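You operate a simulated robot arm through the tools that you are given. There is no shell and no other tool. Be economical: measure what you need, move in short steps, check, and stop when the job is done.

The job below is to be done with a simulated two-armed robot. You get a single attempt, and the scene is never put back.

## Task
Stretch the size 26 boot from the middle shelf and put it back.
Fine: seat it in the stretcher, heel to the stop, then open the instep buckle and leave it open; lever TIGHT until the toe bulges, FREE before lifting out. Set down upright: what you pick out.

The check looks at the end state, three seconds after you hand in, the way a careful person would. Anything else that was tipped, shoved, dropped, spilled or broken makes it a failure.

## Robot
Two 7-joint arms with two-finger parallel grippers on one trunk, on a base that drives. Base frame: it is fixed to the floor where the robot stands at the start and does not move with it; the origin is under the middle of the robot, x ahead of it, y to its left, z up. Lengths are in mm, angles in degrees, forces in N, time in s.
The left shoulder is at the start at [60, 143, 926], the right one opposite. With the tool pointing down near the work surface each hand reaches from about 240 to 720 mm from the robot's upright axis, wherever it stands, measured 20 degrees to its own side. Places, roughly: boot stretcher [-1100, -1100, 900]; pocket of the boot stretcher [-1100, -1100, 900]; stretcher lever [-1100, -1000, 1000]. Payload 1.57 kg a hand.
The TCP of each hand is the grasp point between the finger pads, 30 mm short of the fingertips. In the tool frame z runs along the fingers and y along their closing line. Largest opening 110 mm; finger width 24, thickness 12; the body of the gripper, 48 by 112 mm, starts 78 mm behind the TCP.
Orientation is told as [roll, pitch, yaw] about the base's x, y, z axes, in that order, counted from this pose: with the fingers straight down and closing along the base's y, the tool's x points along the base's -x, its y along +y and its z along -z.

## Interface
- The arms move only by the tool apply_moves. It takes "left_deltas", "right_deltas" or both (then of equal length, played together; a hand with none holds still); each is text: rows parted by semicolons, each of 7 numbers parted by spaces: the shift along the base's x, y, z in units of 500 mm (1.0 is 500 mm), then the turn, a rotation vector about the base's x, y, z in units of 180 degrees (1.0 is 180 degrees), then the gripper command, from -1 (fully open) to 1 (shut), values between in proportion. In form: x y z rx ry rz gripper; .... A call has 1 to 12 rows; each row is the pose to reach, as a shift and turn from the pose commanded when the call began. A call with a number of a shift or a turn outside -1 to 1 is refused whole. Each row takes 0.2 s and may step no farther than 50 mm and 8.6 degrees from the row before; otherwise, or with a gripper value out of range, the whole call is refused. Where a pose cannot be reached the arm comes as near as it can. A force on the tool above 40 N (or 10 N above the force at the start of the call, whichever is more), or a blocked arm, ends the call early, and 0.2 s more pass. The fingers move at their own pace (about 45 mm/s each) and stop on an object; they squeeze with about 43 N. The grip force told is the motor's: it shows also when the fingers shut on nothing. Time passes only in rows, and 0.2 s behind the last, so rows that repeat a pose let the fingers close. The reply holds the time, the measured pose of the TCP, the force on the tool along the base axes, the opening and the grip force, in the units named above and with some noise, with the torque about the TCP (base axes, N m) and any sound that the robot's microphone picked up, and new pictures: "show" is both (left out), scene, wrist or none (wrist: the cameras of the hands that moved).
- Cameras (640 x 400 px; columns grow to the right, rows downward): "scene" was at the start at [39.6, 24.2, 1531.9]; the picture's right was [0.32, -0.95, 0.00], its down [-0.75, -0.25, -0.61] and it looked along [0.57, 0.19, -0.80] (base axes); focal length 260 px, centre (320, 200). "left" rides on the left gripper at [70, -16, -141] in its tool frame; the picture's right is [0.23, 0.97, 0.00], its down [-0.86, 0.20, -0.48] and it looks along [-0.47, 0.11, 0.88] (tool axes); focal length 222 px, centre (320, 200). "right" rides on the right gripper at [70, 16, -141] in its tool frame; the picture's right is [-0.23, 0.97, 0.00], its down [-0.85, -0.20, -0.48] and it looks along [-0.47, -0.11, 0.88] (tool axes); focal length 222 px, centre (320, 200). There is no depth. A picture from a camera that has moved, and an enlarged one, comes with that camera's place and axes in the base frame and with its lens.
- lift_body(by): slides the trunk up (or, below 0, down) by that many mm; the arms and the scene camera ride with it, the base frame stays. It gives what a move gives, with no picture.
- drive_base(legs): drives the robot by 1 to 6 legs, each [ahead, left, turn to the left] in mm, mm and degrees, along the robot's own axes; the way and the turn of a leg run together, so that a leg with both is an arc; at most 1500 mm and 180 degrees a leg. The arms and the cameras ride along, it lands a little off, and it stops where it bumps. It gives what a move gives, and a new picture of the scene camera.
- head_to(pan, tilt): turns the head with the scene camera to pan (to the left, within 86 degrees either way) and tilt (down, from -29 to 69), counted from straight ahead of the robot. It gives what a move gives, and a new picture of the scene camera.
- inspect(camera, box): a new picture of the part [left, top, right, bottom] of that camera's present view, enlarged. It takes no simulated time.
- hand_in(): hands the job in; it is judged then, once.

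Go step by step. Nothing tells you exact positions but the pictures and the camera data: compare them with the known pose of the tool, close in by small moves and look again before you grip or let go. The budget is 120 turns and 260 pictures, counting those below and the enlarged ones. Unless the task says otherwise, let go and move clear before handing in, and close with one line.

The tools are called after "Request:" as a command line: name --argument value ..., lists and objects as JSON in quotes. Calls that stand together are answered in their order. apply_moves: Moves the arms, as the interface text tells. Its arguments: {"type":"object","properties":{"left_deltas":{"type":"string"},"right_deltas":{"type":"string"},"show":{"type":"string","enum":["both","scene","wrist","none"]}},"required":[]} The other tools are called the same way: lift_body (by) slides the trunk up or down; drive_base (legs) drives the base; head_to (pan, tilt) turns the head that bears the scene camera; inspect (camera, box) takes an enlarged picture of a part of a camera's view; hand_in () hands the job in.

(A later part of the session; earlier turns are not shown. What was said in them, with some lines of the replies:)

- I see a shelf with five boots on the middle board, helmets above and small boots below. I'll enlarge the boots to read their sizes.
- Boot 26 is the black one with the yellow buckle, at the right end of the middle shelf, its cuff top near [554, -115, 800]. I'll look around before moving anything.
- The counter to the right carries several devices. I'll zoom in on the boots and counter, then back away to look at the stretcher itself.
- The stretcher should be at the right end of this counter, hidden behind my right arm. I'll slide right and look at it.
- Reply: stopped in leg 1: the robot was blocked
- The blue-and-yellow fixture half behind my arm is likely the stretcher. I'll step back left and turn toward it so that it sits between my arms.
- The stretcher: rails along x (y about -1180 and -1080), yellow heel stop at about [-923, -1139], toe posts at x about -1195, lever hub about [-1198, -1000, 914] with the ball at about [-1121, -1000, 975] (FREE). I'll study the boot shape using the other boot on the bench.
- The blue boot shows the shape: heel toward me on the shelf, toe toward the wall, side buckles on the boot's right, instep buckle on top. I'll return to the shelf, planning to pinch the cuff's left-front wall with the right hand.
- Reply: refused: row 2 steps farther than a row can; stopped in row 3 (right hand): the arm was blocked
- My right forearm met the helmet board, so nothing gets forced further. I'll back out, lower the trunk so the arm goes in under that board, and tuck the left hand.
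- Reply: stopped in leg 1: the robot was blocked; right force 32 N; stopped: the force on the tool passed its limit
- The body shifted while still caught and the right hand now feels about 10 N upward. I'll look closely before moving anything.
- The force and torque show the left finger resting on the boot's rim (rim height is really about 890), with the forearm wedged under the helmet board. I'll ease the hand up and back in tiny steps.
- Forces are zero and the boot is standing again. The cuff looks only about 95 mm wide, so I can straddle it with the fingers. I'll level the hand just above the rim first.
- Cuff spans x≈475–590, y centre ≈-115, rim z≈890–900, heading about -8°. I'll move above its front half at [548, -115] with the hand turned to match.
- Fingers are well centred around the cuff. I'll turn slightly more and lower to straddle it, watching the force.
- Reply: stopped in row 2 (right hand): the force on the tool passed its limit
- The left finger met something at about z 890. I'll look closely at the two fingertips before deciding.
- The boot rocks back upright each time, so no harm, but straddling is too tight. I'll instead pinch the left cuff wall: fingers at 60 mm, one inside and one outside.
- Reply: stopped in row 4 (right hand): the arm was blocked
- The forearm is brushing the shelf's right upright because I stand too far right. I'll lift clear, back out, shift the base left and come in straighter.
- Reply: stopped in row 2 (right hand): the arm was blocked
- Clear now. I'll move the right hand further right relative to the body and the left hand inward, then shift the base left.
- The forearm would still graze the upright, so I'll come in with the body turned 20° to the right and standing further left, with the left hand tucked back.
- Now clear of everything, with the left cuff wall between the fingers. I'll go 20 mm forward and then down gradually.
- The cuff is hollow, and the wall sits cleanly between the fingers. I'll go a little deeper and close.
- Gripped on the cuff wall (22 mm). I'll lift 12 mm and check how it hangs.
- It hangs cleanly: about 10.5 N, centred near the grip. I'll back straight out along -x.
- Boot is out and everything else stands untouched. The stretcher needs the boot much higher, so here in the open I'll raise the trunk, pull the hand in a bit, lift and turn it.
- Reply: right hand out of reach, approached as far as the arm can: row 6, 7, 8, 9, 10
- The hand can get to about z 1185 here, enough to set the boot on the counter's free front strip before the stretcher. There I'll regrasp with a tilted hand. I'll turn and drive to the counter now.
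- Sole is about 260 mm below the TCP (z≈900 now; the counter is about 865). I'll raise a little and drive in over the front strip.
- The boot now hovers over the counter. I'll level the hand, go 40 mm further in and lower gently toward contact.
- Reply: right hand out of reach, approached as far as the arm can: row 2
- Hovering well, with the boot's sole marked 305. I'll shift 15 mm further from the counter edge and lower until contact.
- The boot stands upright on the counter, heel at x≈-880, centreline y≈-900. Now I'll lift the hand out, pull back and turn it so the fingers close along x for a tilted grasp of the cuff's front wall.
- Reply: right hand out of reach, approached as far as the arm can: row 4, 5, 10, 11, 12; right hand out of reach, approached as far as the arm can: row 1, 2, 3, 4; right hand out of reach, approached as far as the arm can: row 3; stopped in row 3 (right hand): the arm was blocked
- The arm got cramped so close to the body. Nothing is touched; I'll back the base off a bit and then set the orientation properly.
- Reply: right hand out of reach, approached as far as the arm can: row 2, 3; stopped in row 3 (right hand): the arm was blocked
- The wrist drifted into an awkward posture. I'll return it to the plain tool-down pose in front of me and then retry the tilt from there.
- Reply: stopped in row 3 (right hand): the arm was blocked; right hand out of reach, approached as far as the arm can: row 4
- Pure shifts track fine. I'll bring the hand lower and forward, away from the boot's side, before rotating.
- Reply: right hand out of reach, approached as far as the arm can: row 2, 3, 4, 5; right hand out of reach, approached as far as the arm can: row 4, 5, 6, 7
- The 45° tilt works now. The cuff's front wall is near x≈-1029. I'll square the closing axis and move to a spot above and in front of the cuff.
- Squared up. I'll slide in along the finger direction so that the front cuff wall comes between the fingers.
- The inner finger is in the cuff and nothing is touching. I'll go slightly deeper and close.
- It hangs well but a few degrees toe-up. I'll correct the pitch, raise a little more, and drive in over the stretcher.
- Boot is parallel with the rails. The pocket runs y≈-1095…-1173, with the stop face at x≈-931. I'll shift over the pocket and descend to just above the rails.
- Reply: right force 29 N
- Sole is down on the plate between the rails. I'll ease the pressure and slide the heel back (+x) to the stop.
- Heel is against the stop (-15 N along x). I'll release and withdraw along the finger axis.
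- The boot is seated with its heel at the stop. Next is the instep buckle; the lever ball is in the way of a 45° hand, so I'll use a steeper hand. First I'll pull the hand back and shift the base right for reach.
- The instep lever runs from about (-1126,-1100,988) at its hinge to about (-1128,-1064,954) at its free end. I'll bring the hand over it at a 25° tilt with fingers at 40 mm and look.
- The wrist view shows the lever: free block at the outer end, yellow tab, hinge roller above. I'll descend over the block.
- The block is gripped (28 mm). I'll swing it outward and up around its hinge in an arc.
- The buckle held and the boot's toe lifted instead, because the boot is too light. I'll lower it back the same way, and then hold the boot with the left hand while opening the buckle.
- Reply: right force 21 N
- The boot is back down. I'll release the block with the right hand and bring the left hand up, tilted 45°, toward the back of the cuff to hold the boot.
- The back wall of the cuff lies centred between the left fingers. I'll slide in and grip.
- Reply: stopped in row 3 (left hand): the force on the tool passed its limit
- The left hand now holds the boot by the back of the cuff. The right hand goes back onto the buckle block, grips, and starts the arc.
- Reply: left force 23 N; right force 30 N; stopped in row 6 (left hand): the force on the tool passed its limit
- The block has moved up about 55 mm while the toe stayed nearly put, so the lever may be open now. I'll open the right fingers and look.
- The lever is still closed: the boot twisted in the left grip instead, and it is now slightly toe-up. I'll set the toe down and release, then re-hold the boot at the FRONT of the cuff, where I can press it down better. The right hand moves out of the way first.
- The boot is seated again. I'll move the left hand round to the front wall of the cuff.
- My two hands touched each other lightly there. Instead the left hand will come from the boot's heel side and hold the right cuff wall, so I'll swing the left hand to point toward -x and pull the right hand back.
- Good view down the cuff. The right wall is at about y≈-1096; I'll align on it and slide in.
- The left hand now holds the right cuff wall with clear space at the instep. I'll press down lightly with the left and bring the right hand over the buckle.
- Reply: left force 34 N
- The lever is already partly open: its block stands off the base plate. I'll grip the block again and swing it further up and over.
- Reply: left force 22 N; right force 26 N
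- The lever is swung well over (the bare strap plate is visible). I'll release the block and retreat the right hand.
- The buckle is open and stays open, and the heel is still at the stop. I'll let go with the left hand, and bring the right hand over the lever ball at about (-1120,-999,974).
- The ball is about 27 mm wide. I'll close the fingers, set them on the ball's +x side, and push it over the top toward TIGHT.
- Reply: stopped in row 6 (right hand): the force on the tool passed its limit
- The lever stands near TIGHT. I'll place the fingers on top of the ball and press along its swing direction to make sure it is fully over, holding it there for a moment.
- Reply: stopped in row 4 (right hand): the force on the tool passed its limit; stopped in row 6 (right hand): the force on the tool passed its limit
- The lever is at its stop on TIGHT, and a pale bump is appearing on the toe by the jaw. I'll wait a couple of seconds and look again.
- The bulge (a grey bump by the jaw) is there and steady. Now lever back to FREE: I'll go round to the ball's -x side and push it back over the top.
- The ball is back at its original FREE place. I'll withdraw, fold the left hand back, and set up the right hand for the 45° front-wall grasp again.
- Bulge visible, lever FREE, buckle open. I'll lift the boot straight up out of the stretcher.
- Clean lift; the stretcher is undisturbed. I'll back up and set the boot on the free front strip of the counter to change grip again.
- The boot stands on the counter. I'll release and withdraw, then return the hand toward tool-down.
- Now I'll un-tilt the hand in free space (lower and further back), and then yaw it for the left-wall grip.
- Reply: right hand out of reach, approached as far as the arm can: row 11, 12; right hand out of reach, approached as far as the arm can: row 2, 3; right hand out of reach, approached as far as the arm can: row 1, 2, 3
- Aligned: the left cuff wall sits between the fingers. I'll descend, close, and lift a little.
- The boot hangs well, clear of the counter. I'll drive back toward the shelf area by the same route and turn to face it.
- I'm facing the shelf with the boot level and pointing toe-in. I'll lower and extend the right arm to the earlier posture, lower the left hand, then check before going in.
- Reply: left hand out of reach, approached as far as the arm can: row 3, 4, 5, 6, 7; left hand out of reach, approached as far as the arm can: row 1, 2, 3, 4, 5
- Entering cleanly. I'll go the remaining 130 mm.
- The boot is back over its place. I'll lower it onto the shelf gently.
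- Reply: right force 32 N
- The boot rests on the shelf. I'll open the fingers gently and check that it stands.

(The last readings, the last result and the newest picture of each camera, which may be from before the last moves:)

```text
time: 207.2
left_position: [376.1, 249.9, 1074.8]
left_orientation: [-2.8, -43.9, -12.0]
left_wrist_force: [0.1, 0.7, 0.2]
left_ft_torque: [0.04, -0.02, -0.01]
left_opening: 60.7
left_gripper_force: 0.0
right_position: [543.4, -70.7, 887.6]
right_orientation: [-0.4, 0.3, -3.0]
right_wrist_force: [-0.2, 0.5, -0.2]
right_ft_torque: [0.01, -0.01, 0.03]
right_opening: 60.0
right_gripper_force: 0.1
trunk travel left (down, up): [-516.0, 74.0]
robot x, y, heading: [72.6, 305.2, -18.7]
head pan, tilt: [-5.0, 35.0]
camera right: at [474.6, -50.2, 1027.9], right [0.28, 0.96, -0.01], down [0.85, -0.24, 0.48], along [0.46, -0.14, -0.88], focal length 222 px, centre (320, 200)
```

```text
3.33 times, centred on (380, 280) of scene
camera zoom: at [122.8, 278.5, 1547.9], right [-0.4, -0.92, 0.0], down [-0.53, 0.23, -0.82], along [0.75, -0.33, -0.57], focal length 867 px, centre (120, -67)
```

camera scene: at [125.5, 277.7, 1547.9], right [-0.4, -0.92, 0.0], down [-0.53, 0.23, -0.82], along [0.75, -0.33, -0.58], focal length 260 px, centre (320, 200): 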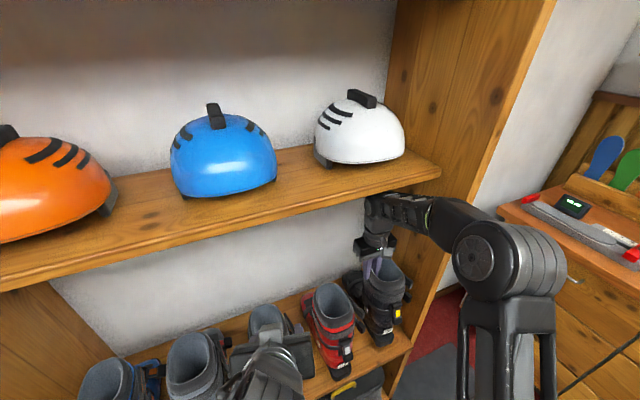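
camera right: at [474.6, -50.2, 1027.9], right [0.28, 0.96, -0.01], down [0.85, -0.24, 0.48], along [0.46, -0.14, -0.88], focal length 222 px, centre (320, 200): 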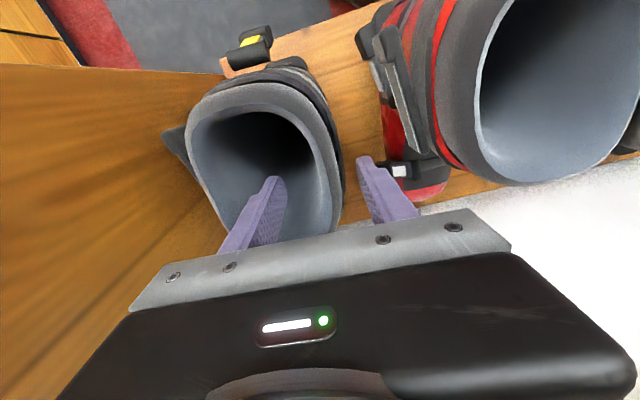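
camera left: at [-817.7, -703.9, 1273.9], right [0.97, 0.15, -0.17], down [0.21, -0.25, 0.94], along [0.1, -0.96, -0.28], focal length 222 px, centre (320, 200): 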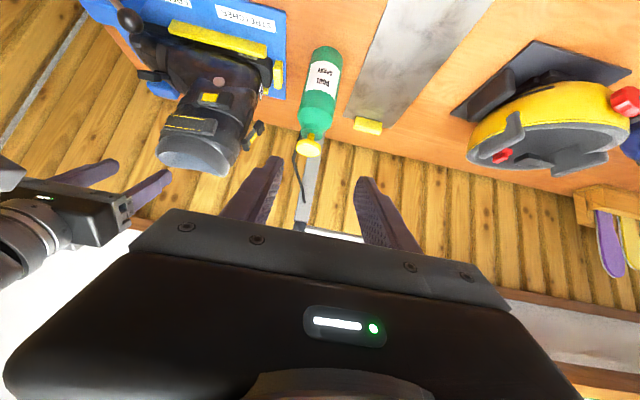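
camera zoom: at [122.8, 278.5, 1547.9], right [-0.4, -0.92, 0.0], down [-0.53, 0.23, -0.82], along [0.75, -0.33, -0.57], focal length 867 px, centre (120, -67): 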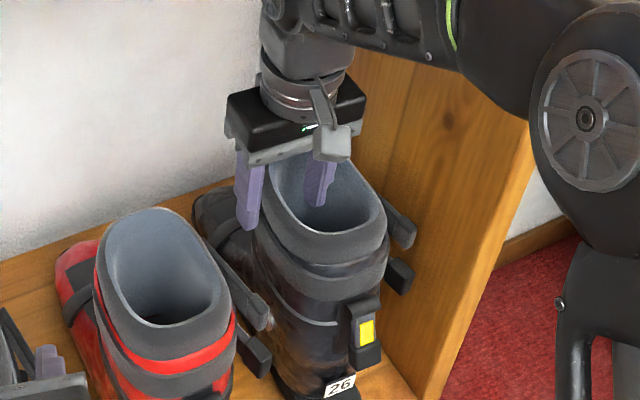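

It stands by itself. I'll raise the hand clear of the rim, then back straight out.

Request:
apply_moves --right_deltas "0 0 0.03 0 0 0 -0.09; 0 0 0.06 0 0 0 -0.09; 0 0 0.09 0 0 0 -0.09; 0 0 0.1 0 0 0 -0.09; 0 0 0.102 0 0 0 -0.09" --show "wrist"

```text
time: 208.4
left_position: [376.9, 249.0, 1073.7]
left_orientation: [-2.6, -43.7, -12.1]
left_wrist_force: [0.3, 0.0, -0.6]
left_ft_torque: [0.0, 0.0, -0.01]
left_opening: 60.7
left_gripper_force: 0.1
right_position: [539.2, -68.5, 927.9]
right_orientation: [-0.2, 1.5, -2.7]
right_wrist_force: [-0.4, 0.3, 0.3]
right_ft_torque: [0.03, 0.02, -0.01]
right_opening: 60.2
right_gripper_force: 0.0
trunk travel left (down, up): [-516.0, 74.0]
robot x, y, heading: [70.8, 305.0, -18.7]
head pan, tilt: [-5.0, 35.0]
camera right: at [473.6, -49.6, 1070.8], right [0.27, 0.96, -0.01], down [0.86, -0.24, 0.46], along [0.44, -0.13, -0.89], focal length 222 px, centre (320, 200)
5 turns are left
```

right: 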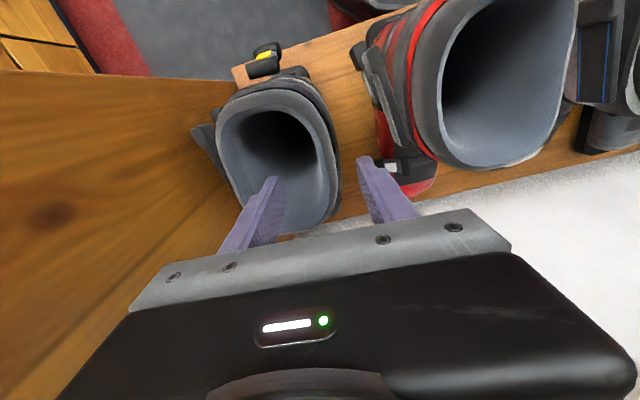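

Fingertips are about 10 mm above the back rim. I'll back straight out along -x.

Request:
drive_base --legs '[[-425, -144, 0]]'

Request:
inspect --camera "scene" --box '[200, 160, 440, 360]'

```text
time: 211.0
left_position: [-64.3, 248.2, 1074.2]
left_orientation: [-2.7, -43.8, -11.5]
left_wrist_force: [-0.8, 0.0, -0.6]
left_ft_torque: [0.02, -0.01, 0.02]
left_opening: 60.5
left_gripper_force: 0.1
right_position: [105.0, -69.6, 938.4]
right_orientation: [-0.5, 0.3, -2.5]
right_wrist_force: [0.0, -0.4, -0.2]
right_ft_torque: [-0.02, -0.04, 0.0]
right_opening: 60.0
right_gripper_force: 0.1
trunk travel left (down, up): [-516.0, 74.0]
robot x, y, heading: [-368.2, 301.3, -18.5]
head pan, tilt: [-5.0, 35.0]
camera scene: at [-317.9, 275.2, 1547.9], right [-0.39, -0.92, 0.0], down [-0.53, 0.23, -0.82], along [0.75, -0.32, -0.57], focal length 260 px, centre (320, 200)
```

scene: 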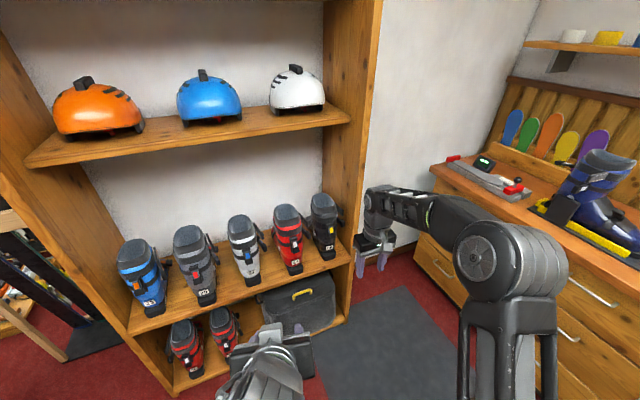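

```text
2.00 times, centred on (320, 260) of scene
camera zoom: at [-317.9, 275.2, 1547.9], right [-0.39, -0.92, 0.0], down [-0.53, 0.23, -0.82], along [0.75, -0.32, -0.57], focal length 520 px, centre (320, 80)
4 turns are left
```

zoom: 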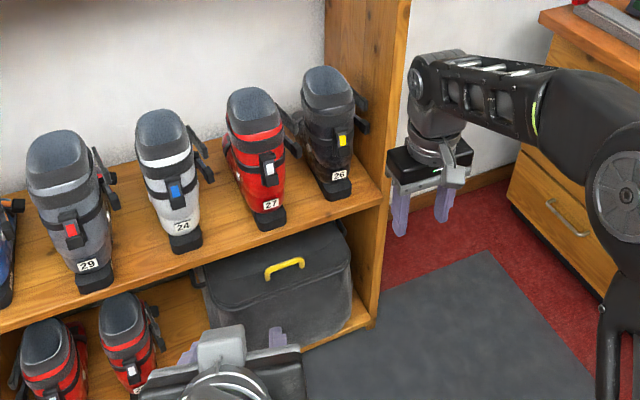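

The size 26 boot is back upright in its place on the middle shelf, the other boots and the helmets are standing as before, and both hands are empty and clear. Nothing is left to do, so I hand in.

Request:
hand_in

```text
The job is handed in.
```

The size 26 boot was stretched until its toe bulged and stands upright in its place on the middle shelf. Its instep buckle was open when I last had a clear view of it, the stretcher lever is at FREE, and nothing else in view looks moved.
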